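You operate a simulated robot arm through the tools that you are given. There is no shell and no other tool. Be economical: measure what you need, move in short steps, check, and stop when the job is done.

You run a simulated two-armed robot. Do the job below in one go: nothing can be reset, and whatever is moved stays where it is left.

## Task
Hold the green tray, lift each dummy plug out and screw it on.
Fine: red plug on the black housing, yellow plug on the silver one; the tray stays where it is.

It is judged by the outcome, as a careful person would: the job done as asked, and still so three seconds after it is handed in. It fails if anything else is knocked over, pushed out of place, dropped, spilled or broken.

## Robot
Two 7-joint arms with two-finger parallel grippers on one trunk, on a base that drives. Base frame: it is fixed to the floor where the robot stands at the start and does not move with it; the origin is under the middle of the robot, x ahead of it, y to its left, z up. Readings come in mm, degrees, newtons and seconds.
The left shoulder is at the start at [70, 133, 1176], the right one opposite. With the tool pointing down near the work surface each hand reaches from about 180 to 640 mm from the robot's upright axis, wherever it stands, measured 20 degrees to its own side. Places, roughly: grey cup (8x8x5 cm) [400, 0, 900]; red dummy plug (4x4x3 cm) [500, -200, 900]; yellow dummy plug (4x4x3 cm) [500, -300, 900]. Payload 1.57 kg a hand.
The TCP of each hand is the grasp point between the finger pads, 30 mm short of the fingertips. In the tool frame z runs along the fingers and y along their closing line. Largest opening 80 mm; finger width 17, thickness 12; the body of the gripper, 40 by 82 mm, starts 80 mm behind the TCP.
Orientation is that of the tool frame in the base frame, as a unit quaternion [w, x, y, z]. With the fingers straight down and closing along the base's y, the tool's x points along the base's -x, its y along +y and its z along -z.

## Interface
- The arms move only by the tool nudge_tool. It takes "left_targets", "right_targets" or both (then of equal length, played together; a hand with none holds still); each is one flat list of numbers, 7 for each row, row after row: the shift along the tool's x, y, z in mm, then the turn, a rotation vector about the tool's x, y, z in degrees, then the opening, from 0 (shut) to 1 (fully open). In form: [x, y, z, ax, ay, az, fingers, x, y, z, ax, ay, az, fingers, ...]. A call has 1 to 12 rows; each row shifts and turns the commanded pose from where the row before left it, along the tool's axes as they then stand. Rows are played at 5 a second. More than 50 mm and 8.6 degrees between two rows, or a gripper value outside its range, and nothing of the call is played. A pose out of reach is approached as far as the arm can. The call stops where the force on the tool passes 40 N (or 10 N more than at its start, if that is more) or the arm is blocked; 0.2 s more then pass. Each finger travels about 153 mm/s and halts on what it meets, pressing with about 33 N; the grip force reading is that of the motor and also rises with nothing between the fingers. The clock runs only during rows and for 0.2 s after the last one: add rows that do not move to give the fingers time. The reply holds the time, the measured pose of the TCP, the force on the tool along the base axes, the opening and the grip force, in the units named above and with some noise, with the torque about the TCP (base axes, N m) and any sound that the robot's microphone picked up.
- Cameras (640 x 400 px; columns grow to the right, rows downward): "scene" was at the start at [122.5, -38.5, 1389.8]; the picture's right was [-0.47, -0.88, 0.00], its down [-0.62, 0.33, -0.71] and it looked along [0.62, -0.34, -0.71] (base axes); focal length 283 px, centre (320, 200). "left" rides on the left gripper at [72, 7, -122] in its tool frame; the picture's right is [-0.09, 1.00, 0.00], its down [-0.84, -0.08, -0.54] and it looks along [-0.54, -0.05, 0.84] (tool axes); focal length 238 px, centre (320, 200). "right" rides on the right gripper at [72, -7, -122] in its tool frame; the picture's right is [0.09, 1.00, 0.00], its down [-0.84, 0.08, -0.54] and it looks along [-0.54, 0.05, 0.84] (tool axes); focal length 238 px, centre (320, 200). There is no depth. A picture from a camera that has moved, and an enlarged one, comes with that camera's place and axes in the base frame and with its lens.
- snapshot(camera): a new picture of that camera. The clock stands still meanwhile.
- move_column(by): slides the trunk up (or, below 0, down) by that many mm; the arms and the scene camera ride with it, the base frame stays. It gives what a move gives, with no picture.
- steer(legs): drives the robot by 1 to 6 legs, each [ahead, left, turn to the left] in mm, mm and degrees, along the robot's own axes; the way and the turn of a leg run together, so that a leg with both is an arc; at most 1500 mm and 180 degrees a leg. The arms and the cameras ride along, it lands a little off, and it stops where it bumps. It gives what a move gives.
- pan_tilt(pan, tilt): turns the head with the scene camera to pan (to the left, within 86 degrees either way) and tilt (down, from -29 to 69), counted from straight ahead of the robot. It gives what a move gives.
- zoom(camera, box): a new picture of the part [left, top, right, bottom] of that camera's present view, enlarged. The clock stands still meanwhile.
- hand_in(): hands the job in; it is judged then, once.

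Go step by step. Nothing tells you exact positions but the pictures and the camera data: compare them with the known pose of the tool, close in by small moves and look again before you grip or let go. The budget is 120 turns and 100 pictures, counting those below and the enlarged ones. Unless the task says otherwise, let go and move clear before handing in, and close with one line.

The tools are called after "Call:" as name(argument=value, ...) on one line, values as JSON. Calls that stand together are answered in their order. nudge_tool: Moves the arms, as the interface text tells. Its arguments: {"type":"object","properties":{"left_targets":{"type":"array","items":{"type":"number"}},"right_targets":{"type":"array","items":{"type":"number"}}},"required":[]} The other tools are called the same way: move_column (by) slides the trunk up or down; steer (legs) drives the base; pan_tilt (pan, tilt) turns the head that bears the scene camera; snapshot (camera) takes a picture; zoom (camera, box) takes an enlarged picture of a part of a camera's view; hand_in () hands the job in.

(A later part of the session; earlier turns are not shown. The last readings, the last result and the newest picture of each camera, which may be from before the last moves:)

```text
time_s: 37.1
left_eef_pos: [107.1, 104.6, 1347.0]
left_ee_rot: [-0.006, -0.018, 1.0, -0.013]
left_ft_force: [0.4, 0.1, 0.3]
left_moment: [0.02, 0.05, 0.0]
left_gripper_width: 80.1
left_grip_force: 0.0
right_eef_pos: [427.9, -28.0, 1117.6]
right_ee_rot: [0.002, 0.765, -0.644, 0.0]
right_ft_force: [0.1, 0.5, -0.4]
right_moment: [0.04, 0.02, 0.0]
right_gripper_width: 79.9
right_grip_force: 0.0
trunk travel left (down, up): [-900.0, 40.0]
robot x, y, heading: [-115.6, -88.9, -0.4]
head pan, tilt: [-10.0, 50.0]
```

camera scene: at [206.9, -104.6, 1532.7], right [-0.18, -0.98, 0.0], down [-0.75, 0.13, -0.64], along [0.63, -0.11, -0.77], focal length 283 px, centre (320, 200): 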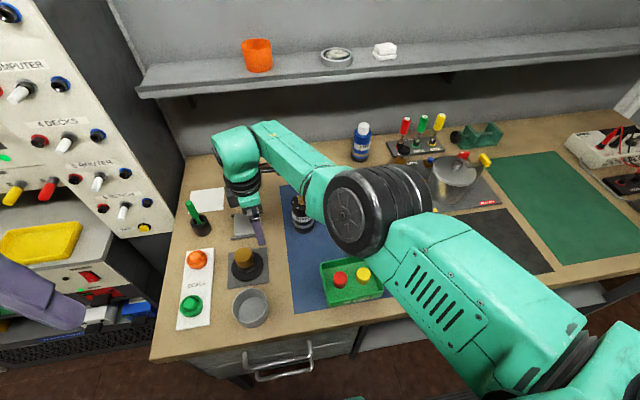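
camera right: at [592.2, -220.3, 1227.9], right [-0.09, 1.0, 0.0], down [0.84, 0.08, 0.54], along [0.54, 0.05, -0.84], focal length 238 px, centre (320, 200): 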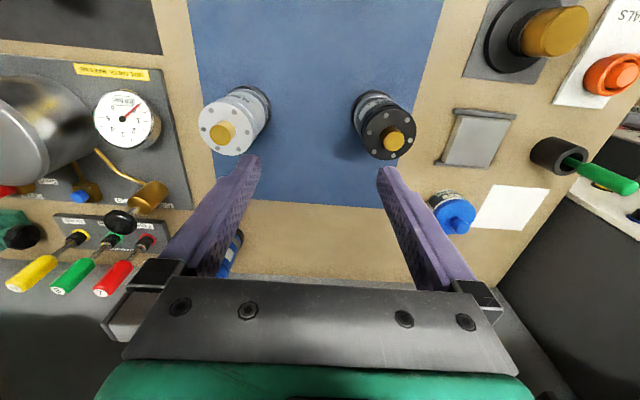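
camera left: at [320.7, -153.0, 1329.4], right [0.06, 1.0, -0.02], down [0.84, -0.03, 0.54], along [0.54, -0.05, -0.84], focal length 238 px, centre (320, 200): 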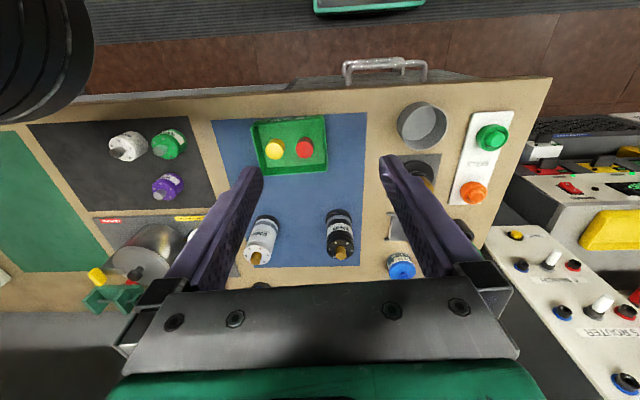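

Now I swing the right hand back around to the right at stretch, to re-enter the ordinary elbow bend.

Call:
nudge_tool(right_targets=[45, -8, 0, 0, 0, 0, 1, 45, -8, 0, 0, 0, 0, 1, 45, -8, 0, 0, 0, 0, 1, 45, -8, 0, 0, 0, 0, 1, 41, 27, 0, 0, 0, 0, 1, 41, 27, 0, 0, 0, 0, 1, 41, 27, 0, 0, 0, 0, 1, 27, 40, 0, 0, 0, 0, 1, 27, 40, 0, 0, 0, 0, 1, 27, 40, 0, 0, 0, 0, 1])

Call:
snapshot(camera="scene")

```text
time_s: 39.3
left_eef_pos: [102.7, 102.1, 1347.7]
left_ee_rot: [-0.003, -0.018, 1.0, -0.015]
left_ft_force: [0.4, 0.0, 0.0]
left_moment: [0.0, 0.02, 0.02]
left_gripper_width: 79.9
left_grip_force: 0.1
right_eef_pos: [326.6, -435.9, 1117.7]
right_ee_rot: [0.0, 0.765, -0.644, 0.001]
right_ft_force: [0.0, -0.7, 0.6]
right_moment: [-0.01, 0.01, 0.02]
right_gripper_width: 79.9
right_grip_force: 0.0
right hand out of reach, approached as far as the arm can: row 1, 9
trunk travel left (down, up): [-900.0, 40.0]
robot x, y, heading: [-119.8, -91.6, -0.3]
head pan, tilt: [-10.0, 50.0]
```

```text
70 pictures are left
camera scene: at [7.8, -106.2, 1532.7], right [-0.18, -0.98, 0.0], down [-0.75, 0.14, -0.64], along [0.63, -0.11, -0.77], focal length 283 px, centre (320, 200)
```

scene: 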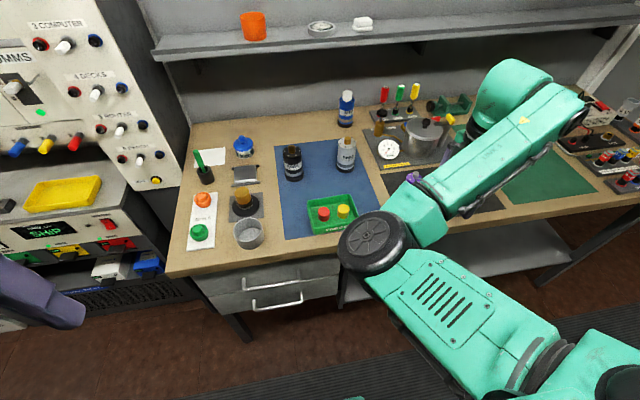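

Elbow-in with hand to the right again. In free air before the bench, I bring the hand back, down and left beneath the elbow.

Call:
nudge_tool(right_targets=[-7, 39, 0, 0, 0, 0, 1, -7, 39, 0, 0, 0, 0, 1, -7, 30, 20, 0, 0, 0, 1, 0, 0, 40, 0, 0, 0, 1, 0, 0, 40, 0, 0, 0, 1, 0, 0, 40, 0, 0, 0, 1, -15, -3, 40, 0, 0, 0, 1, -20, -3, 40, 0, 0, 0, 1, -20, -3, 20, 0, 0, 0, 1, -30, -5, 0, 0, 0, 0, 1])

Call:
snapshot(camera="scene")

```text
time_s: 41.5
left_eef_pos: [103.2, 104.4, 1349.2]
left_ee_rot: [-0.004, -0.017, 1.0, -0.015]
left_ft_force: [-0.2, -0.5, 0.2]
left_moment: [-0.03, 0.01, 0.01]
left_gripper_width: 80.4
left_grip_force: 0.0
right_eef_pos: [241.1, -468.0, 891.7]
right_ee_rot: [0.045, 0.753, -0.655, 0.049]
right_ft_force: [0.1, -0.5, 0.2]
right_moment: [-0.03, 0.01, -0.03]
right_gripper_width: 80.2
right_grip_force: 0.1
right hand out of reach, approached as far as the arm can: row 1, 2, 3
trunk travel left (down, up): [-900.0, 40.0]
robot x, y, heading: [-117.4, -89.4, -0.4]
head pan, tilt: [-10.0, 50.0]
stopped in row 10 (right hand): the arm was blocked; the commanded pose is now the measured one
```

```text
69 pictures are left
camera scene: at [8.3, -103.4, 1532.7], right [-0.18, -0.98, 0.0], down [-0.75, 0.14, -0.64], along [0.63, -0.12, -0.77], focal length 283 px, centre (320, 200)
```

scene: 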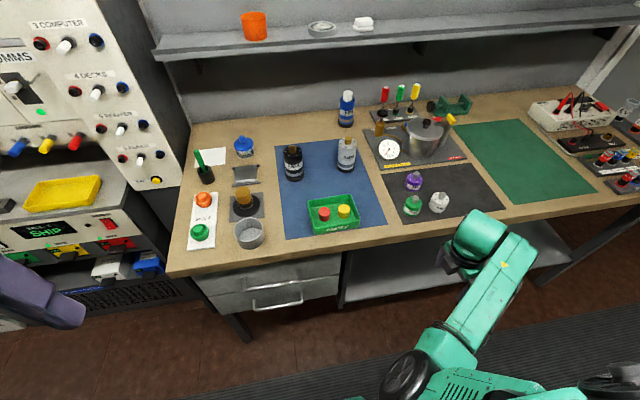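

The elbow has now dropped below. I raise the hand while moving it left.

Call:
nudge_tool(right_targets=[0, 0, -20, 0, 0, 0, 1, -30, -5, -20, 0, 0, 0, 1, -30, -5, -20, 0, 0, 0, 1, -30, -5, 0, 0, 0, 0, 1, -30, -5, 0, 0, 0, 0, 1, -30, -5, 0, 0, 0, 0, 1])

Call:
snapshot(camera="scene")

```text
time_s: 42.2
left_eef_pos: [103.3, 104.8, 1348.0]
left_ee_rot: [-0.003, -0.018, 1.0, -0.014]
left_ft_force: [-0.1, 0.2, -0.1]
left_moment: [-0.01, -0.01, -0.03]
left_gripper_width: 80.1
left_grip_force: 0.0
right_eef_pos: [242.2, -472.1, 963.5]
right_ee_rot: [0.092, 0.737, -0.662, 0.098]
right_ft_force: [-0.2, 0.1, -0.1]
right_moment: [0.02, 0.03, -0.03]
right_gripper_width: 80.1
right_grip_force: 0.1
trunk travel left (down, up): [-900.0, 40.0]
robot x, y, heading: [-118.5, -90.0, -0.2]
head pan, tilt: [-10.0, 50.0]
stopped in row 3 (right hand): the arm was blocked; the commanded pose is now the measured one
```

```text
68 pictures are left
camera scene: at [8.6, -103.0, 1532.7], right [-0.18, -0.98, 0.0], down [-0.75, 0.14, -0.64], along [0.63, -0.12, -0.77], focal length 283 px, centre (320, 200)
```

scene: 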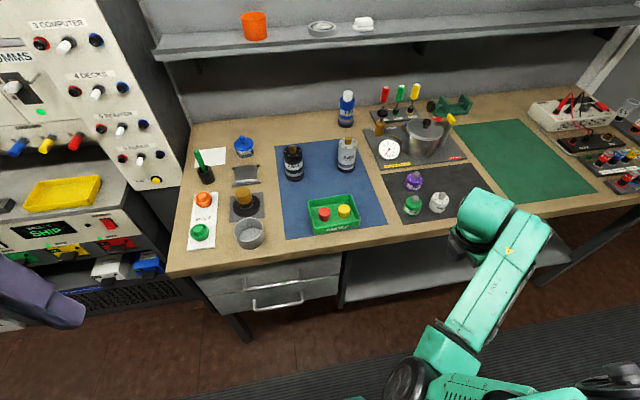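

The arm is blocked by something, likely my own body; I look down at it.

Call:
pan_tilt(pan=-35, tilt=69)

Call:
snapshot(camera="scene")

```text
time_s: 43.1
left_eef_pos: [103.0, 104.2, 1348.4]
left_ee_rot: [-0.004, -0.017, 1.0, -0.014]
left_ft_force: [-0.3, 0.8, 0.1]
left_moment: [0.03, -0.01, -0.01]
left_gripper_width: 80.0
left_grip_force: 0.1
right_eef_pos: [242.5, -472.6, 963.4]
right_ee_rot: [0.092, 0.738, -0.662, 0.097]
right_ft_force: [0.9, 0.4, -0.4]
right_moment: [0.02, -0.03, -0.01]
right_gripper_width: 80.3
right_grip_force: 0.0
trunk travel left (down, up): [-900.0, 40.0]
robot x, y, heading: [-118.0, -88.7, -0.4]
head pan, tilt: [-35.0, 68.8]
```

```text
67 pictures are left
camera scene: at [-20.8, -123.6, 1510.7], right [-0.58, -0.82, 0.0], down [-0.76, 0.54, -0.36], along [0.3, -0.21, -0.93], focal length 283 px, centre (320, 200)
```

scene: 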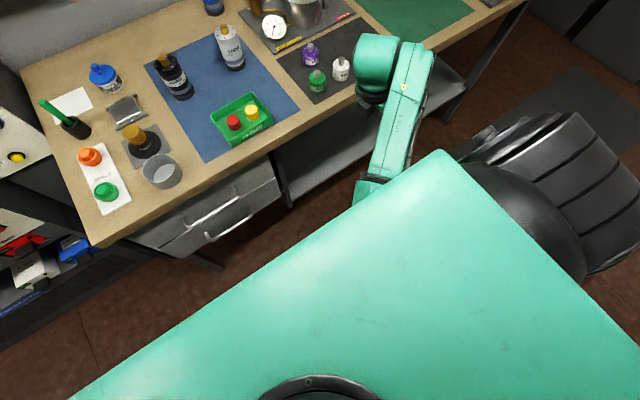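

The green plate is my own chest; the elbow sits against it. I straighten the tool, stretch the hand forward above the bench edge and then swing left with the elbow underneath.

Call:
nudge_tool(right_targets=[0, 0, -30, 0, -7.6, 0, 1, 0, -20, -30, 0, -7.6, 0, 1, 0, -40, -30, 0, 0, 0, 1, 0, -40, -30, 0, 0, 0, 1, 0, -30, 0, 0, 0, 0, 1, -43, -15, 0, 0, 0, 0, 1, -43, -15, 0, 0, 0, 0, 1, -43, -12, 0, 0, 0, 0, 1, -43, -6, 0, 0, 0, 0, 1, -43, -6, 0, 0, 0, 0, 1])

Call:
snapshot(camera="scene")

```text
time_s: 45.3
left_eef_pos: [103.9, 105.8, 1346.9]
left_ee_rot: [-0.004, -0.018, 1.0, -0.015]
left_ft_force: [0.4, 0.3, 1.0]
left_moment: [-0.01, -0.02, -0.02]
left_gripper_width: 80.1
left_grip_force: 0.1
right_eef_pos: [415.7, -237.8, 1075.9]
right_ee_rot: [0.004, 0.738, -0.675, 0.006]
right_ft_force: [-0.1, 1.2, -0.8]
right_moment: [-0.01, -0.04, 0.02]
right_gripper_width: 80.0
right_grip_force: 0.1
right hand out of reach, approached as far as the arm can: row 9, 10
trunk travel left (down, up): [-900.0, 40.0]
robot x, y, heading: [-119.9, -89.8, -0.5]
head pan, tilt: [-35.0, 68.8]
```

```text
66 pictures are left
camera scene: at [-20.8, -121.3, 1510.7], right [-0.58, -0.82, 0.0], down [-0.76, 0.54, -0.36], along [0.3, -0.21, -0.93], focal length 283 px, centre (320, 200)
```

scene: 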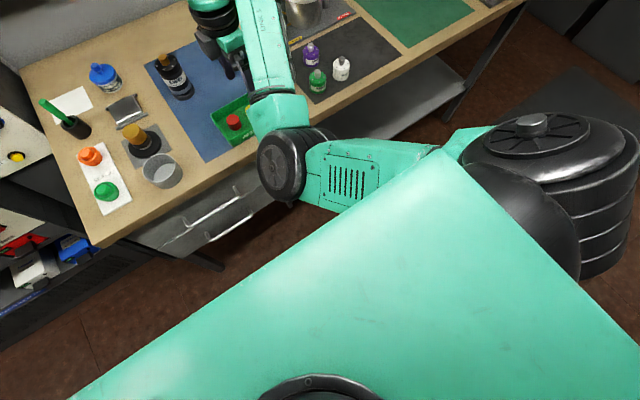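

The elbow now hangs below the shoulder. I test retracting the hand.

Call:
nudge_tool(right_targets=[-3, 35, 0, 0, 0, 0, 1, -3, 35, 0, 0, 0, 0, 1, -3, 35, 0, 0, 0, 0, 1, -3, 35, 0, 0, 0, 0, 1])

Call:
snapshot(camera="scene")

```text
time_s: 46.5
left_eef_pos: [102.6, 104.4, 1347.5]
left_ee_rot: [-0.005, -0.017, 1.0, -0.014]
left_ft_force: [-0.2, 0.5, 0.5]
left_moment: [0.03, 0.0, -0.01]
left_gripper_width: 80.0
left_grip_force: 0.0
right_eef_pos: [359.9, -293.6, 1026.1]
right_ee_rot: [0.034, 0.721, -0.69, 0.048]
right_ft_force: [-0.5, 1.1, 0.6]
right_moment: [0.01, 0.0, -0.02]
right_gripper_width: 79.8
right_grip_force: 0.0
right hand out of reach, approached as far as the arm can: row 1, 2, 3, 4
trunk travel left (down, up): [-900.0, 40.0]
robot x, y, heading: [-115.8, -90.6, -0.3]
head pan, tilt: [-35.0, 68.8]
stopped in row 4 (right hand): the arm was blocked; the commanded pose is now the measured one
```

```text
65 pictures are left
camera scene: at [-20.7, -123.1, 1510.7], right [-0.58, -0.82, 0.0], down [-0.76, 0.54, -0.36], along [0.3, -0.21, -0.93], focal length 283 px, centre (320, 200)
```

scene: 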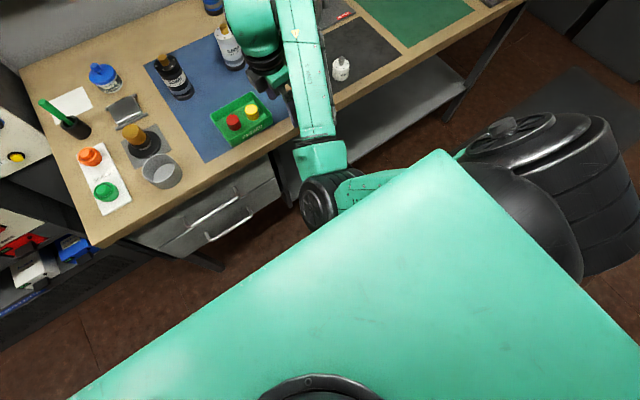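

I bring the hand up and swing it left at about the same radius so that the forearm rolls over instead of the elbow pressing inward.

Call:
nudge_tool(right_targets=[0, -15, -30, 0, -6.6, 0, 1, 0, -15, -20, 0, 0, 0, 1, -35, -10, 0, 0, 0, 0, 1, -35, -5, 0, 0, 0, 0, 1, -35, 0, 0, 0, 0, 0, 1, -35, 0, 0, 0, 0, 0, 1, -35, 10, 0, 0, 0, 0, 1, -35, 15, 0, 0, 0, 0, 1, -35, 15, 0, 0, 0, 0, 1])

Call:
snapshot(camera="scene")

```text
time_s: 48.7
left_eef_pos: [103.3, 103.2, 1348.6]
left_ee_rot: [-0.004, -0.017, 1.0, -0.014]
left_ft_force: [-0.4, 0.0, 0.0]
left_moment: [0.01, 0.01, 0.03]
left_gripper_width: 80.1
left_grip_force: 0.1
right_eef_pos: [385.5, -106.0, 1054.4]
right_ee_rot: [-0.005, -0.703, 0.71, -0.033]
right_ft_force: [0.1, 0.0, 0.6]
right_moment: [-0.02, 0.01, -0.03]
right_gripper_width: 79.9
right_grip_force: 0.0
right hand out of reach, approached as far as the arm can: row 1, 2, 7, 8, 9
trunk travel left (down, up): [-900.0, 40.0]
robot x, y, heading: [-114.2, -87.9, -0.1]
head pan, tilt: [-35.0, 68.8]
stopped in row 9 (right hand): the arm was blocked; the commanded pose is now the measured one
```

```text
64 pictures are left
camera scene: at [-20.9, -123.7, 1510.7], right [-0.58, -0.82, 0.0], down [-0.76, 0.54, -0.36], along [0.3, -0.21, -0.93], focal length 283 px, centre (320, 200)
```

scene: 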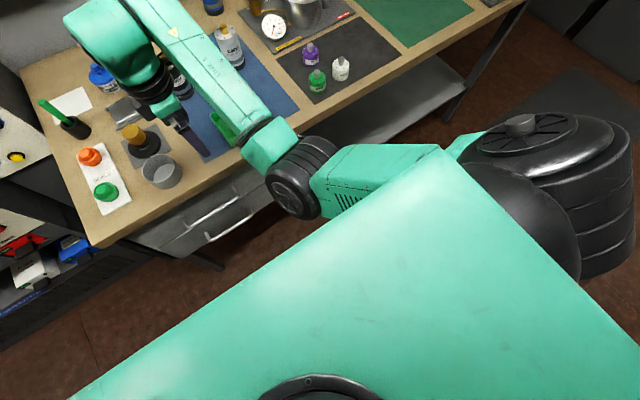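

The forearm has rolled to the left. I continue a bit further left and back.

Call:
nudge_tool(right_targets=[0, 0, -20, 0, 0, 0, 1, -30, 5, -10, 0, 0, 0, 1, -30, 15, 0, 0, 0, 0, 1, -30, 20, 0, 0, 0, 0, 1, -20, 25, 0, 0, 0, 0, 1, -10, 30, 0, 0, 0, 0, 1])

Call:
snapshot(camera="scene")

```text
time_s: 50.1
left_eef_pos: [103.1, 104.9, 1348.7]
left_ee_rot: [-0.004, -0.018, 1.0, -0.015]
left_ft_force: [-0.8, 0.5, 0.1]
left_moment: [-0.03, 0.0, 0.02]
left_gripper_width: 79.8
left_grip_force: 0.1
right_eef_pos: [344.1, -104.7, 1015.0]
right_ee_rot: [-0.034, -0.672, 0.734, -0.092]
right_ft_force: [-0.2, 0.8, 0.0]
right_moment: [-0.04, 0.01, 0.02]
right_gripper_width: 80.0
right_grip_force: 0.1
right hand out of reach, approached as far as the arm can: row 1, 3, 4, 5, 6
trunk travel left (down, up): [-900.0, 40.0]
robot x, y, heading: [-117.8, -89.1, -0.4]
head pan, tilt: [-35.0, 68.8]
stopped in row 6 (right hand): the arm was blocked; the commanded pose is now the measured one
```

```text
63 pictures are left
camera scene: at [-21.7, -122.6, 1510.8], right [-0.58, -0.82, 0.0], down [-0.76, 0.54, -0.36], along [0.3, -0.21, -0.93], focal length 283 px, centre (320, 200)
```

scene: 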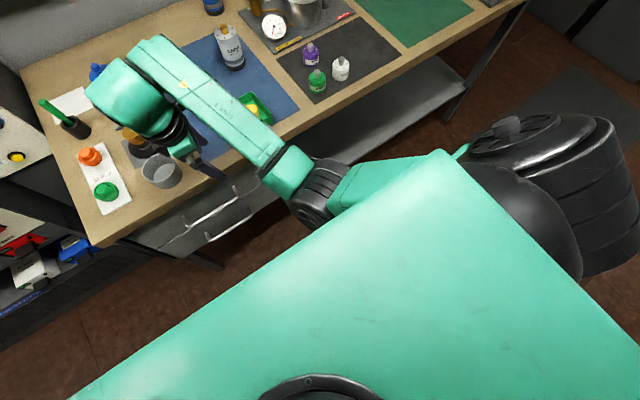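

Now I level the tool and move it up and to the right to draw the elbow outward, off the chest.

Call:
nudge_tool(right_targets=[0, 0, -30, -2, -5, 0, 1, 0, 0, -30, -2, -5, 0, 1, 30, 0, 0, 0, 0, 0, 1, 30, 0, 0, 0, 0, 0, 1, 30, 0, 0, 0, 0, 0, 1, 30, 0, 0, 0, 0, 0, 1])

Call:
snapshot(camera="scene")

```text
time_s: 50.5
left_eef_pos: [104.3, 102.5, 1350.0]
left_ee_rot: [-0.004, -0.017, 1.0, -0.013]
left_ft_force: [0.3, -0.6, -0.5]
left_moment: [0.01, 0.01, -0.01]
left_gripper_width: 80.0
left_grip_force: 0.1
right_eef_pos: [360.8, -167.1, 1010.1]
right_ee_rot: [-0.059, -0.646, 0.754, -0.098]
right_ft_force: [0.1, 0.1, -0.2]
right_moment: [0.02, 0.01, 0.0]
right_gripper_width: 79.9
right_grip_force: 0.0
right hand out of reach, approached as far as the arm can: row 1, 2
trunk travel left (down, up): [-900.0, 40.0]
robot x, y, heading: [-117.4, -93.6, -0.4]
head pan, tilt: [-35.0, 68.8]
stopped in row 2 (right hand): the arm was blocked; the commanded pose is now the measured one
```

```text
62 pictures are left
camera scene: at [-20.3, -125.4, 1510.6], right [-0.58, -0.82, 0.0], down [-0.76, 0.54, -0.36], along [0.3, -0.21, -0.93], focal length 283 px, centre (320, 200)
```

scene: 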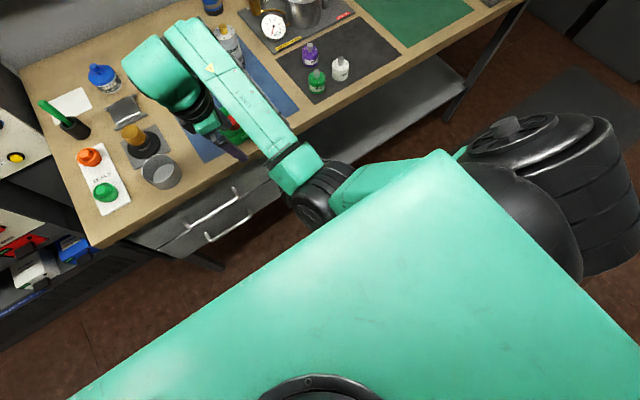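

Still touching the chest; I continue directly to the right to pull the elbow out.

Call:
nudge_tool(right_targets=[40, 0, 0, 0, 0, 0, 1, 40, 0, 0, 0, 0, 0, 1, 40, 0, 0, 0, 0, 0, 1, 40, 0, 0, 0, 0, 0, 1])

Call:
snapshot(camera="scene")

```text
time_s: 51.1
left_eef_pos: [102.3, 100.7, 1347.4]
left_ee_rot: [-0.003, -0.018, 1.0, -0.013]
left_ft_force: [0.1, -0.2, 0.4]
left_moment: [0.05, -0.01, -0.01]
left_gripper_width: 79.8
left_grip_force: 0.0
right_eef_pos: [357.3, -303.0, 1032.1]
right_ee_rot: [-0.098, -0.613, 0.767, -0.159]
right_ft_force: [-0.3, -0.6, 0.3]
right_moment: [-0.03, -0.01, 0.0]
right_gripper_width: 80.2
right_grip_force: 0.0
trunk travel left (down, up): [-900.0, 40.0]
robot x, y, heading: [-116.8, -92.6, -0.3]
head pan, tilt: [-35.0, 68.8]
stopped in row 2 (right hand): the arm was blocked; the commanded pose is now the measured one
```

```text
61 pictures are left
camera scene: at [-21.6, -126.4, 1510.7], right [-0.58, -0.82, 0.0], down [-0.76, 0.54, -0.36], along [0.3, -0.21, -0.93], focal length 283 px, centre (320, 200)
```

scene: 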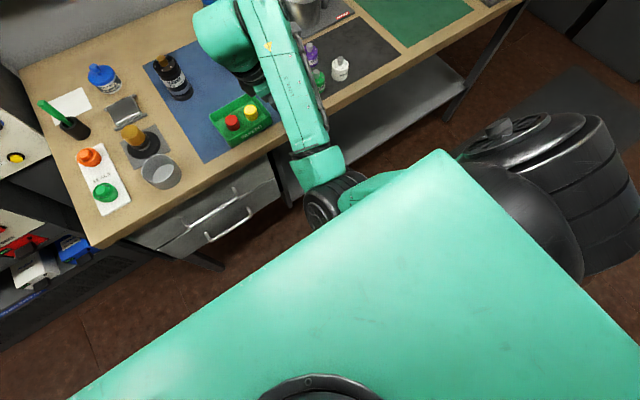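

I continue to the right while levelling the tool.

Call:
nudge_tool(right_targets=[31, -7, 2, 0, -5, 0, 1, 31, -7, 0, 0, -5, 0, 1, 31, -7, -4, 0, -5, 0, 1, 31, -7, -6, 0, -5, 0, 1])

Call:
snapshot(camera="scene")

```text
time_s: 52.1
left_eef_pos: [103.9, 104.0, 1347.8]
left_ee_rot: [-0.005, -0.017, 1.0, -0.014]
left_ft_force: [-1.1, 0.5, 0.3]
left_moment: [0.0, -0.01, -0.01]
left_gripper_width: 79.9
left_grip_force: 0.0
right_eef_pos: [358.4, -419.6, 1070.7]
right_ee_rot: [0.039, -0.634, 0.771, -0.045]
right_ft_force: [0.1, -0.5, -0.3]
right_moment: [0.02, 0.01, 0.04]
right_gripper_width: 80.0
right_grip_force: 0.2
trunk travel left (down, up): [-900.0, 40.0]
robot x, y, heading: [-121.1, -86.2, -0.5]
head pan, tilt: [-35.0, 68.8]
```

```text
60 pictures are left
camera scene: at [-20.3, -123.4, 1510.6], right [-0.58, -0.82, 0.0], down [-0.76, 0.54, -0.36], along [0.3, -0.21, -0.93], focal length 283 px, centre (320, 200)
```

scene: 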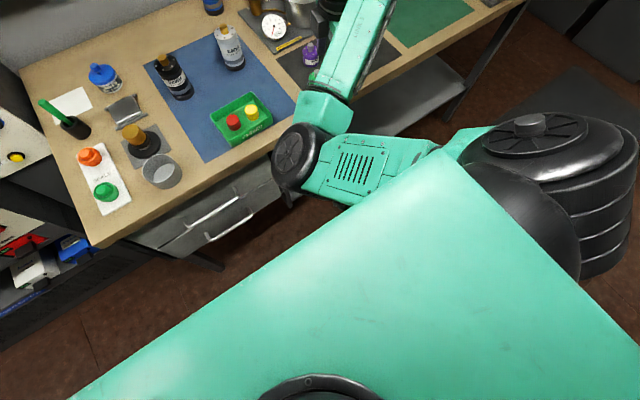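

Re-thinking: the left arm is well placed to handle plugs, and the right one, nearly stretched, can hold the tray's right end. I drive to about (0,−150) and look again.

Call:
steer(legs=[[118, -60, 0]])

Call:
pan_tilt(pan=-10, tilt=60)

Call:
snapshot(camera="scene")

```text
time_s: 53.4
left_eef_pos: [216.3, 45.2, 1347.7]
left_ee_rot: [-0.003, -0.019, 1.0, -0.016]
left_ft_force: [-0.6, 0.9, -0.4]
left_moment: [0.02, -0.03, 0.01]
left_gripper_width: 80.2
left_grip_force: 0.1
right_eef_pos: [473.2, -479.4, 1073.3]
right_ee_rot: [0.038, -0.633, 0.771, -0.048]
right_ft_force: [-0.6, 0.3, -0.5]
right_moment: [-0.03, -0.03, 0.01]
right_gripper_width: 80.1
right_grip_force: 0.1
trunk travel left (down, up): [-900.0, 40.0]
robot x, y, heading: [1.0, -153.9, -0.3]
head pan, tilt: [-35.0, 68.8]
```

```text
time_s: 54.3
left_eef_pos: [220.5, 42.7, 1346.8]
left_ee_rot: [-0.005, -0.018, 1.0, -0.014]
left_ft_force: [1.0, 0.7, 0.3]
left_moment: [-0.01, 0.0, -0.03]
left_gripper_width: 79.9
left_grip_force: 0.0
right_eef_pos: [475.3, -481.2, 1070.7]
right_ee_rot: [0.036, -0.634, 0.771, -0.046]
right_ft_force: [-0.3, -0.2, -1.0]
right_moment: [0.01, 0.01, 0.0]
right_gripper_width: 80.2
right_grip_force: 0.1
trunk travel left (down, up): [-900.0, 40.0]
robot x, y, heading: [1.6, -152.7, -0.3]
head pan, tilt: [-10.0, 60.0]
```

```text
59 pictures are left
camera scene: at [116.2, -164.4, 1520.0], right [-0.18, -0.98, 0.0], down [-0.85, 0.15, -0.5], along [0.49, -0.09, -0.87], focal length 283 px, centre (320, 200)
```

scene: 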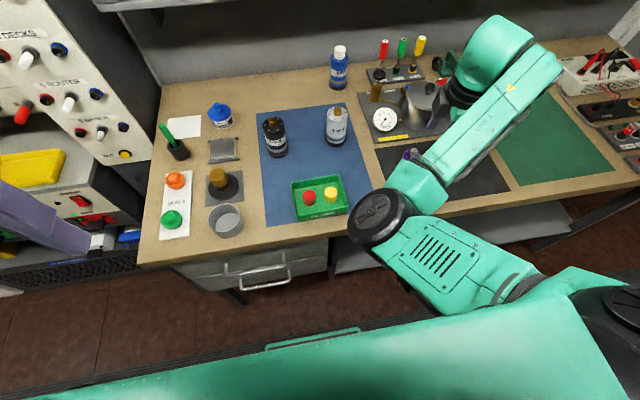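

Left hand moves over the tray for a close look and reach test.

Call:
nudge_tool(left_targets=[-28, -26, 30, 0, 0, 0, 1, -28, -26, 30, 0, 0, 0, 1, -28, -26, 30, 0, 0, 0, 1, -28, -26, 30, 0, 0, 0, 1, -28, -26, 30, 0, 0, 0, 1, -28, -26, 30, 0, 0, 0, 1, -28, -26, 30, 0, 0, 0, 1, -28, -26, 30, 0, 0, 0, 1, -25, -25, 20, 0, 0, 0, 1])

Call:
snapshot(camera="left")

Call:
snapshot(camera="scene")

```text
time_s: 56.3
left_eef_pos: [475.9, -191.3, 1090.3]
left_ee_rot: [-0.004, -0.018, 1.0, -0.013]
left_ft_force: [-0.2, -0.4, -0.3]
left_moment: [0.02, 0.01, 0.01]
left_gripper_width: 80.1
left_grip_force: 0.0
right_eef_pos: [475.7, -482.8, 1069.9]
right_ee_rot: [0.037, -0.633, 0.771, -0.047]
right_ft_force: [0.2, 0.1, -0.5]
right_moment: [0.03, 0.01, 0.04]
right_gripper_width: 80.0
right_grip_force: 0.0
trunk travel left (down, up): [-900.0, 40.0]
robot x, y, heading: [-0.7, -150.8, -0.1]
head pan, tilt: [-10.0, 60.0]
```

```text
58 pictures are left
camera left: at [403.8, -183.2, 1213.6], right [0.05, 1.0, -0.03], down [0.84, -0.03, 0.54], along [0.54, -0.05, -0.84], focal length 238 px, centre (320, 200)
```

left: 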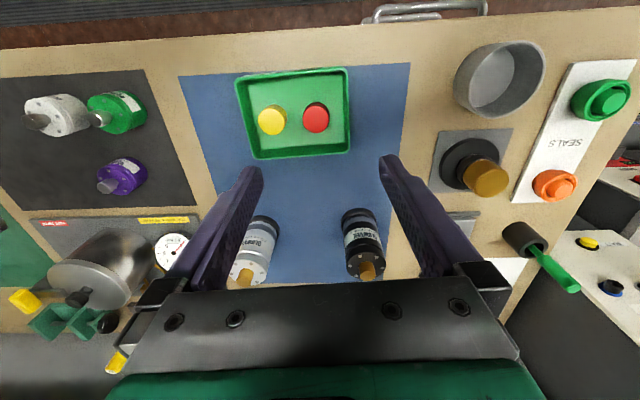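

```text
57 pictures are left
camera scene: at [116.5, -166.2, 1520.0], right [-0.18, -0.98, 0.0], down [-0.85, 0.15, -0.5], along [0.49, -0.09, -0.87], focal length 283 px, centre (320, 200)
```

scene: 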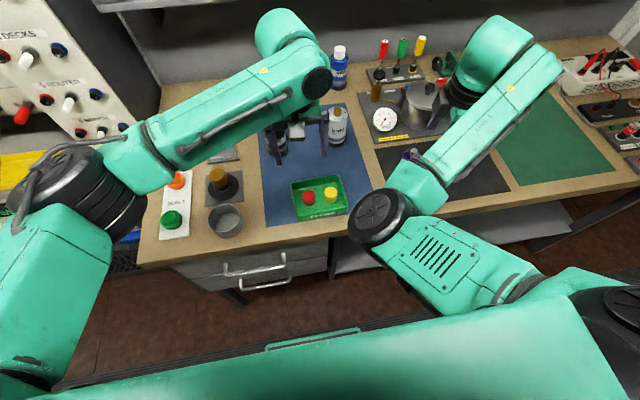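

The left arm has a healthy posture. I zoom in on the tray for exact positions.

Call:
zoom(camera="left", box=[220, 50, 370, 170])

Call:
zoom(camera="left", box=[210, 190, 410, 310])

Call:
zoom(camera="scene", box=[250, 90, 370, 230])

```text
3.33 times, centred on (295, 110) of left
camera zoom: at [403.8, -183.2, 1213.6], right [0.05, 1.0, -0.03], down [0.84, -0.03, 0.54], along [0.54, -0.05, -0.84], focal length 794 px, centre (403, 500)
```

zoom: 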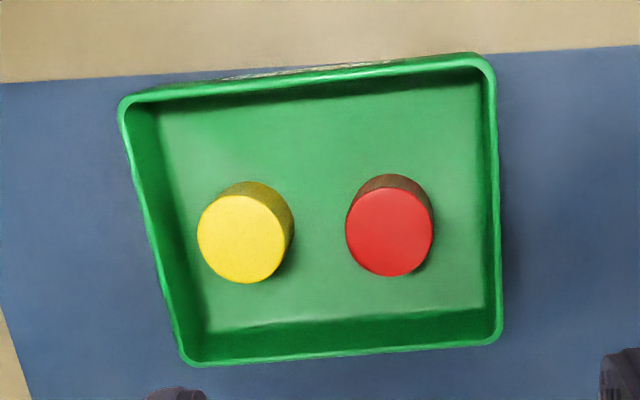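

```text
3.20 times, centred on (310, 250) of left
camera zoom: at [403.8, -183.2, 1213.6], right [0.05, 1.0, -0.03], down [0.84, -0.03, 0.54], along [0.54, -0.05, -0.84], focal length 763 px, centre (352, 40)
```

zoom: 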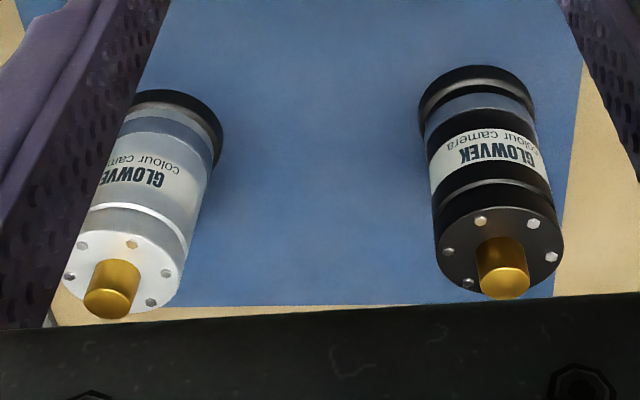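

```text
2.86 times, centred on (310, 160) of scene
camera zoom: at [116.5, -166.2, 1520.0], right [-0.18, -0.98, 0.0], down [-0.85, 0.15, -0.5], along [0.49, -0.09, -0.87], focal length 809 px, centre (349, 314)
```

zoom: 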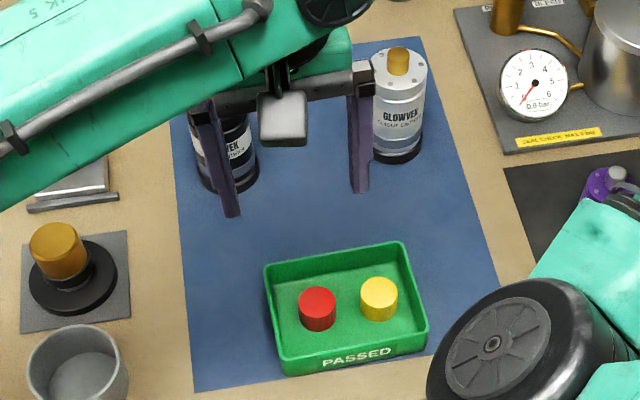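

Rim is at z≈892, plug tops ≈907 at red (481,−201), yellow (481,−258); tray spans x 428–533, y −294…−160. I drive 50 mm ahead and then orient the right hand, tilted 35° and closing along x, toward the tray's far wall.

Call:
steer(legs=[[50, 0, 0]])

Call:
nudge_tool(left_targets=[0, 25, 0, 0, 0, 0, 1, 0, 25, 0, 0, 0, 0, 1, 0, 25, 0, 0, 0, 0, 1, 0, 25, 0, 0, 0, 0, 1, 0, 0, 0, 0, 0, 0, 1, 0, 0, 0, 0, 0, 0, 1, 0, 0, 0, 0, 0, 0, 1, 0, 0, 0, 0, 0, 0, 1, 0, 0, 0, 0, 0, 0, 1], right_targets=[0, 0, -10, -3.5, 0, -5.5, 0.35, 0, 0, -10, -3.5, 0, -5.5, 0.35, -40, 0, 0, 0, 0, 0, 0.35, -40, 0, 0, 0, 0, 0, 0.35, 0, 0, 0, 0, -7, 0, 0.35, 0, 0, 0, 0, -7, 0, 0.35, 0, 0, 0, 0, -7, 0, 0.35, 0, 0, 0, 0, -7, 0, 0.35, 0, 0, 0, 0, -7, 0, 0.35])

Call:
snapshot(camera="scene")

Call:
snapshot(camera="right")

```text
time_s: 57.2
left_eef_pos: [518.6, -189.3, 1095.4]
left_ee_rot: [0.0, -0.018, 1.0, -0.015]
left_ft_force: [-0.7, 0.4, 0.5]
left_moment: [-0.04, -0.09, -0.01]
left_gripper_width: 80.1
left_grip_force: 0.0
right_eef_pos: [517.8, -479.5, 1075.0]
right_ee_rot: [0.04, -0.634, 0.771, -0.05]
right_ft_force: [-0.9, 1.1, -0.5]
right_moment: [-0.01, -0.09, -0.04]
right_gripper_width: 79.8
right_grip_force: 0.0
trunk travel left (down, up): [-900.0, 40.0]
robot x, y, heading: [48.3, -153.5, -0.2]
head pan, tilt: [-10.0, 60.0]
```

```text
time_s: 59.2
left_eef_pos: [520.9, -92.1, 1089.3]
left_ee_rot: [-0.004, -0.018, 1.0, -0.015]
left_ft_force: [-0.1, 1.0, -0.5]
left_moment: [0.03, -0.02, 0.01]
left_gripper_width: 79.8
left_grip_force: 0.0
right_eef_pos: [547.1, -415.5, 1072.3]
right_ee_rot: [0.208, -0.674, 0.677, 0.21]
right_ft_force: [-0.2, -0.3, -0.1]
right_moment: [0.01, 0.04, -0.02]
right_gripper_width: 27.7
right_grip_force: 0.1
right hand out of reach, approached as far as the arm can: row 3, 4, 5
trunk travel left (down, up): [-900.0, 40.0]
robot x, y, heading: [47.7, -148.4, -0.3]
head pan, tilt: [-10.0, 60.0]
```

```text
53 pictures are left
camera scene: at [165.9, -165.5, 1520.0], right [-0.18, -0.98, 0.0], down [-0.85, 0.15, -0.5], along [0.49, -0.09, -0.87], focal length 283 px, centre (320, 200)
```

scene: 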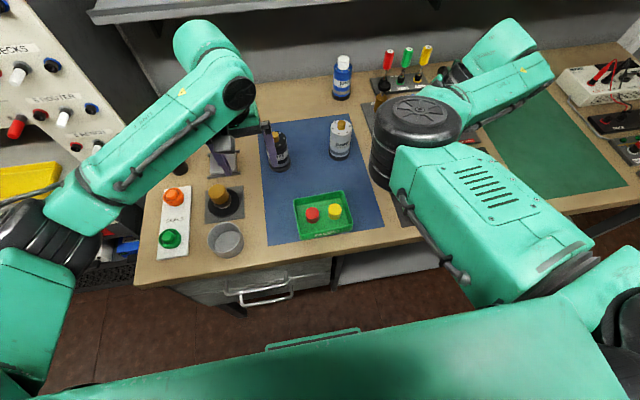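

```text
52 pictures are left
camera right: at [553.5, -543.9, 1131.5], right [-1.0, -0.07, -0.05], down [-0.07, 0.39, 0.92], along [-0.05, 0.92, -0.39], focal length 238 px, centre (320, 200)
```

right: 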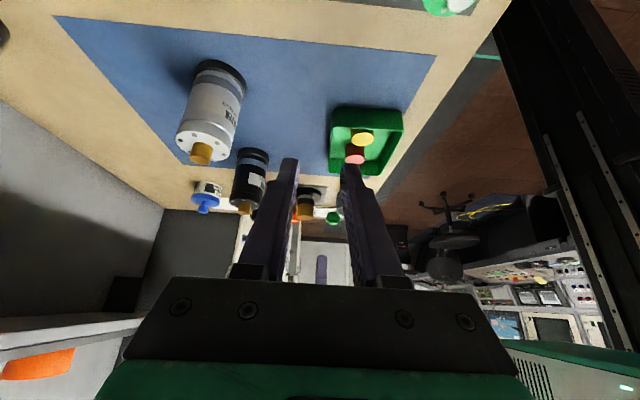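

The right hand is tilted toward the tray. I advance it along its fingers in steps.

Call:
nudge_tool(right_targets=[-4, 4, 24, 0, 0, 0, 0.35, -4, 4, 24, 0, 0, 0, 0.35, -4, 4, 24, 0, 0, 0, 0.35, -4, 4, 24, 0, 0, 0, 0.35])

Call:
snapshot(camera="scene")

```text
time_s: 60.2
left_eef_pos: [521.5, -89.0, 1089.3]
left_ee_rot: [-0.003, -0.018, 1.0, -0.015]
left_ft_force: [-0.5, -0.7, -0.2]
left_moment: [-0.01, 0.0, -0.01]
left_gripper_width: 80.0
left_grip_force: 0.0
right_eef_pos: [532.4, -347.2, 1003.8]
right_ee_rot: [0.206, -0.674, 0.678, 0.209]
right_ft_force: [0.3, 0.0, -0.3]
right_moment: [0.01, 0.0, 0.02]
right_gripper_width: 28.1
right_grip_force: 0.1
trunk travel left (down, up): [-900.0, 40.0]
robot x, y, heading: [49.1, -150.1, 0.1]
head pan, tilt: [-10.0, 60.0]
```

```text
51 pictures are left
camera scene: at [165.6, -163.3, 1520.1], right [-0.18, -0.98, 0.0], down [-0.85, 0.15, -0.5], along [0.49, -0.09, -0.87], focal length 283 px, centre (320, 200)
```

scene: 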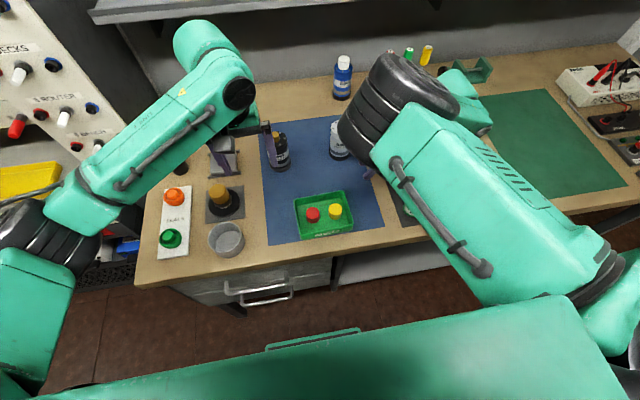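

The pose is exact. I look through the right camera for the wall alignment.

Call:
zoom(camera="right", box=[240, 60, 460, 260])

```text
2.00 times, centred on (350, 160) of right
camera zoom: at [538.5, -475.3, 1063.4], right [-1.0, -0.07, -0.05], down [-0.07, 0.39, 0.92], along [-0.05, 0.92, -0.39], focal length 477 px, centre (260, 280)
```

zoom: 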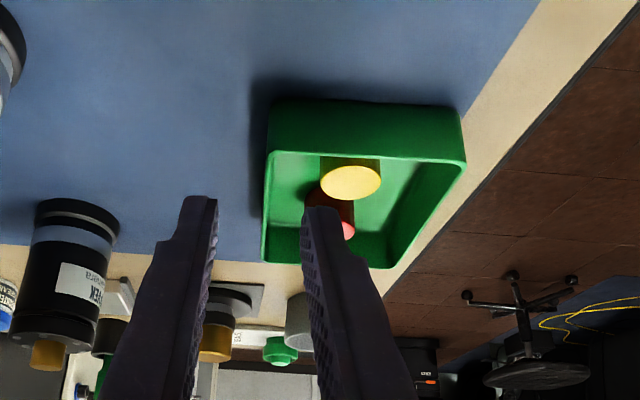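

Re-measuring with this camera: the rim is at z≈915, tray x 428–524, y −286…−161, plug tops ≈908. So the near wall is the better place to hold; I shift the right hand that way.

Call:
nudge_tool(right_targets=[-4, 25, -4, 0, 0, 0, 0.35, -4, 25, -4, 0, 0, 0, 0.35, -4, 25, -4, 0, 0, 0, 0.35, -4, 25, -4, 0, 0, 0, 0.35])

Call:
snapshot(camera="scene")

```text
time_s: 61.2
left_eef_pos: [520.5, -90.7, 1090.4]
left_ee_rot: [-0.004, -0.019, 1.0, -0.015]
left_ft_force: [0.0, 0.5, 0.6]
left_moment: [0.01, 0.02, 0.02]
left_gripper_width: 80.1
left_grip_force: 0.1
right_eef_pos: [431.2, -343.0, 1026.3]
right_ee_rot: [0.207, -0.674, 0.678, 0.208]
right_ft_force: [0.0, 0.2, -0.2]
right_moment: [-0.02, -0.02, -0.05]
right_gripper_width: 28.0
right_grip_force: 0.1
trunk travel left (down, up): [-900.0, 40.0]
robot x, y, heading: [49.3, -149.9, -0.2]
head pan, tilt: [-10.0, 60.0]
```

```text
49 pictures are left
camera scene: at [164.1, -163.8, 1520.2], right [-0.18, -0.98, 0.0], down [-0.85, 0.15, -0.5], along [0.49, -0.09, -0.87], focal length 283 px, centre (320, 200)
```

scene: 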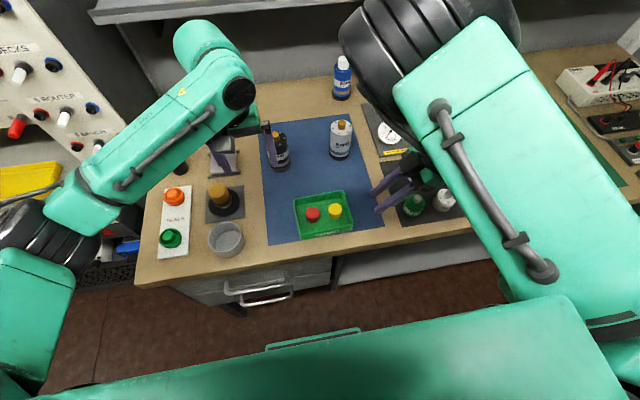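

Excellent: the elbow swung up out of the way. I check wall alignment with the right camera.

Call:
zoom(camera="right", box=[200, 60, 420, 260])

Call:
zoom(camera="scene", box=[270, 150, 430, 250])

```text
2.00 times, centred on (310, 160) of right
camera zoom: at [437.6, -470.8, 1086.7], right [-1.0, -0.07, -0.05], down [-0.07, 0.39, 0.92], along [-0.05, 0.92, -0.39], focal length 477 px, centre (340, 280)
```

zoom: 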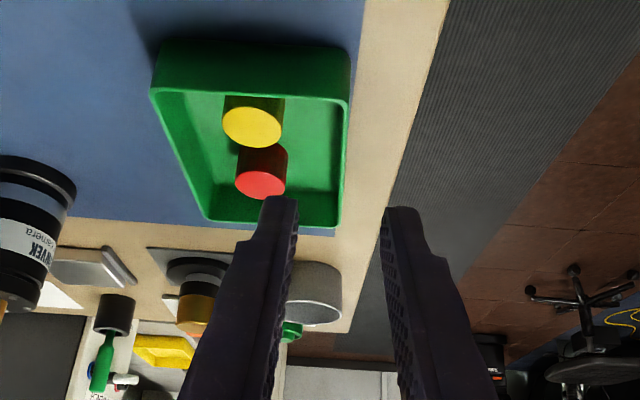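

```text
4.00 times, centred on (350, 200) of scene
camera zoom: at [164.1, -163.8, 1520.2], right [-0.18, -0.98, 0.0], down [-0.85, 0.15, -0.5], along [0.49, -0.09, -0.87], focal length 1132 px, centre (200, 200)
```

zoom: 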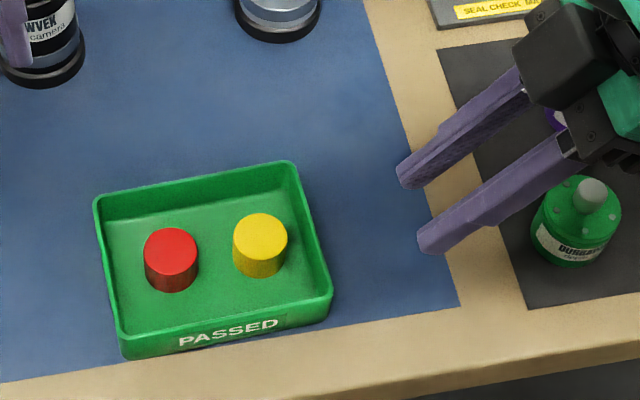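

Wall centre is x≈429 near y −265, rim z 915; red (479,−201), yellow (479,−257). I advance onto the near wall with 28 mm opening.

Call:
nudge_tool(right_targets=[0.4, 0.5, 24, 0, 0, 0, 0.35, 0.4, 0.5, 24, 0, 0, 0, 0.35, 0.4, 0.5, 24, 0, 0, 0, 0.35, 0.4, 0.5, 24, 0, 0, 0, 0.35])

Call:
zoom(camera="scene", box=[270, 150, 430, 250])

Call:
snapshot(camera="right")

```text
time_s: 62.2
left_eef_pos: [522.6, -89.9, 1088.7]
left_ee_rot: [-0.003, -0.019, 1.0, -0.014]
left_ft_force: [0.7, -0.3, 0.4]
left_moment: [0.01, 0.02, 0.02]
left_gripper_width: 79.6
left_grip_force: 0.0
right_eef_pos: [441.2, -318.3, 943.9]
right_ee_rot: [0.206, -0.673, 0.678, 0.21]
right_ft_force: [0.3, 0.1, -0.2]
right_moment: [0.01, 0.02, -0.02]
right_gripper_width: 27.8
right_grip_force: 0.1
right hand out of reach, approached as far as the arm can: row 2, 3, 4
trunk travel left (down, up): [-900.0, 40.0]
robot x, y, heading: [50.4, -152.9, -0.2]
head pan, tilt: [-10.0, 60.0]
```

```text
4.00 times, centred on (350, 200) of scene
camera zoom: at [166.3, -163.9, 1520.0], right [-0.18, -0.98, 0.0], down [-0.85, 0.15, -0.5], along [0.49, -0.09, -0.87], focal length 1132 px, centre (200, 200)
```

zoom: 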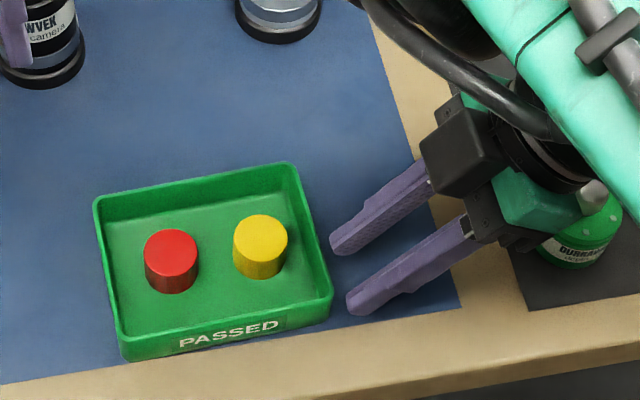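

```text
45 pictures are left
camera right: at [447.4, -445.1, 1002.1], right [-1.0, -0.07, -0.05], down [-0.07, 0.39, 0.92], along [-0.05, 0.92, -0.39], focal length 238 px, centre (320, 200)
```

right: 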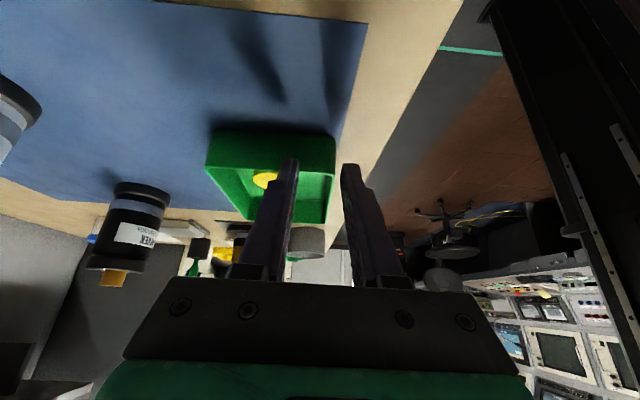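

Out of reach at the end, and close to the green bottle. I back the hand out, then shift the base left 60 and lower the trunk so the same arm posture lands on the wall.

Call:
nudge_tool(right_targets=[0, 0, -25, 0, 0, 0, 0.35, 0, 0, -25, 0, 0, 0, 0.35, 0, 0, -25, 0, 0, 0, 0.35, 0, 0, -23, 0, 0, 0, 0.35])

Call:
steer(legs=[[0, 60, 0]])

Call:
move_column(by=-50)

Call:
snapshot(camera="scene")

```text
time_s: 63.2
left_eef_pos: [520.4, -89.6, 1090.9]
left_ee_rot: [-0.004, -0.018, 1.0, -0.014]
left_ft_force: [-0.1, -0.6, 0.6]
left_moment: [0.02, 0.0, 0.0]
left_gripper_width: 79.9
left_grip_force: 0.0
right_eef_pos: [439.3, -374.6, 1023.3]
right_ee_rot: [0.207, -0.674, 0.678, 0.208]
right_ft_force: [-0.2, -0.3, 0.7]
right_moment: [-0.03, -0.01, -0.02]
right_gripper_width: 28.3
right_grip_force: 0.1
trunk travel left (down, up): [-900.0, 40.0]
robot x, y, heading: [46.7, -152.1, -0.3]
head pan, tilt: [-10.0, 60.0]
```

```text
time_s: 64.2
left_eef_pos: [522.1, -37.8, 1090.0]
left_ee_rot: [-0.003, -0.019, 1.0, -0.012]
left_ft_force: [-0.2, -0.8, 0.6]
left_moment: [0.07, 0.0, -0.01]
left_gripper_width: 80.1
left_grip_force: 0.1
right_eef_pos: [440.7, -321.3, 1021.0]
right_ee_rot: [0.21, -0.673, 0.678, 0.21]
right_ft_force: [0.3, -0.6, -0.4]
right_moment: [0.05, 0.01, -0.01]
right_gripper_width: 27.9
right_grip_force: 0.1
trunk travel left (down, up): [-900.0, 40.0]
robot x, y, heading: [52.1, -92.6, -0.2]
head pan, tilt: [-10.0, 60.0]
```

```text
time_s: 65.1
left_eef_pos: [521.1, -31.0, 1039.6]
left_ee_rot: [-0.003, -0.018, 1.0, -0.015]
left_ft_force: [-0.6, -0.7, 0.3]
left_moment: [0.02, -0.04, -0.01]
left_gripper_width: 80.1
left_grip_force: 0.0
right_eef_pos: [440.0, -312.6, 973.3]
right_ee_rot: [0.207, -0.674, 0.678, 0.208]
right_ft_force: [-0.4, -0.5, -0.2]
right_moment: [0.01, -0.03, 0.0]
right_gripper_width: 27.8
right_grip_force: 0.0
trunk travel left (down, up): [-850.0, 90.0]
robot x, y, heading: [49.8, -95.0, -0.1]
head pan, tilt: [-10.0, 60.0]
```

```text
44 pictures are left
camera scene: at [165.3, -103.5, 1470.1], right [-0.18, -0.98, 0.0], down [-0.85, 0.15, -0.5], along [0.49, -0.09, -0.87], focal length 283 px, centre (320, 200)
```

scene: 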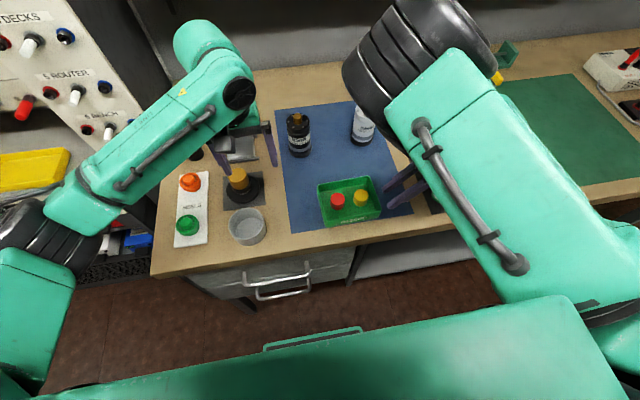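

Close now: I correct x and advance most of the remaining way.

Call:
nudge_tool(right_targets=[-2, 6, 10, 0, 0, 0, 0.35, -2, 5, 15, 0, 0, 0, 0.35, 0, 0, 15, 0, 0, 0, 0.35])

Call:
zoom(camera="scene", box=[290, 150, 450, 250])

Call:
zoom(camera="right", box=[200, 60, 440, 260])

```text
time_s: 65.9
left_eef_pos: [521.1, -32.2, 1039.9]
left_ee_rot: [-0.003, -0.019, 1.0, -0.015]
left_ft_force: [0.3, 0.8, -0.7]
left_moment: [-0.01, 0.02, 0.0]
left_gripper_width: 79.9
left_grip_force: 0.0
right_eef_pos: [427.7, -288.3, 943.2]
right_ee_rot: [0.207, -0.673, 0.678, 0.209]
right_ft_force: [-0.7, 0.3, 0.5]
right_moment: [-0.02, -0.03, 0.0]
right_gripper_width: 27.9
right_grip_force: 0.0
trunk travel left (down, up): [-850.0, 90.0]
robot x, y, heading: [47.6, -93.5, -0.3]
head pan, tilt: [-10.0, 60.0]
```

```text
4.00 times, centred on (370, 200) of scene
camera zoom: at [166.0, -105.7, 1470.1], right [-0.18, -0.98, 0.0], down [-0.85, 0.15, -0.5], along [0.49, -0.09, -0.87], focal length 1132 px, centre (120, 200)
```

zoom: 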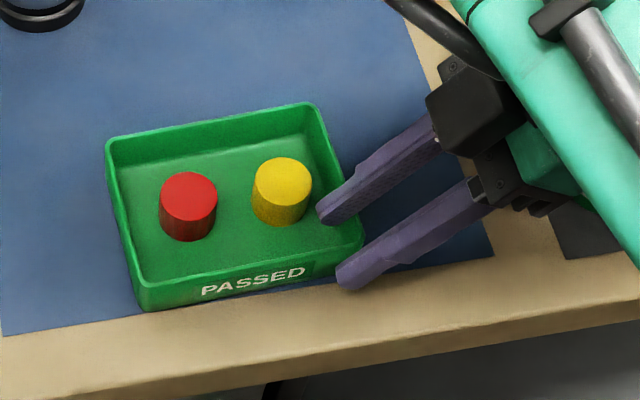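

```text
2.00 times, centred on (320, 160) of right
camera zoom: at [434.6, -416.4, 1002.0], right [-1.0, -0.07, -0.05], down [-0.07, 0.39, 0.92], along [-0.05, 0.92, -0.39], focal length 477 px, centre (320, 280)
```

zoom: 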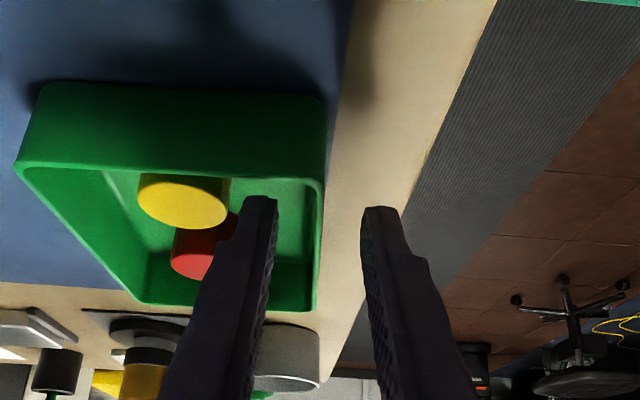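

The fingers straddle the near wall well. I advance 19 mm and close gently.

Call:
nudge_tool(right_targets=[0, 0, 10, 0, 0, 0, 0.35, 0, 0, 9, 0, 0, 0, 0.35])

Call:
zoom(camera="scene", box=[290, 150, 450, 250])

```text
time_s: 66.5
left_eef_pos: [521.6, -31.6, 1039.6]
left_ee_rot: [-0.003, -0.018, 1.0, -0.015]
left_ft_force: [-0.8, -0.3, -0.1]
left_moment: [-0.01, 0.02, -0.02]
left_gripper_width: 80.0
left_grip_force: 0.0
right_eef_pos: [429.0, -278.4, 926.3]
right_ee_rot: [0.207, -0.673, 0.679, 0.208]
right_ft_force: [0.1, 0.1, 0.5]
right_moment: [0.0, 0.01, 0.03]
right_gripper_width: 28.0
right_grip_force: 0.1
trunk travel left (down, up): [-850.0, 90.0]
robot x, y, heading: [47.9, -92.5, -0.2]
head pan, tilt: [-10.0, 60.0]
```

```text
4.00 times, centred on (370, 200) of scene
camera zoom: at [166.0, -105.4, 1470.1], right [-0.18, -0.98, 0.0], down [-0.85, 0.15, -0.5], along [0.49, -0.09, -0.87], focal length 1132 px, centre (120, 200)
```

zoom: 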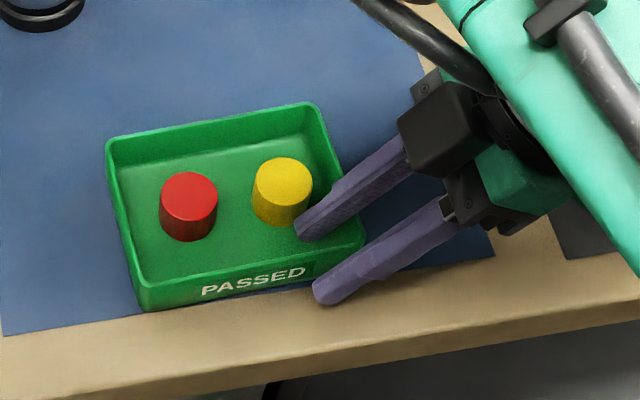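

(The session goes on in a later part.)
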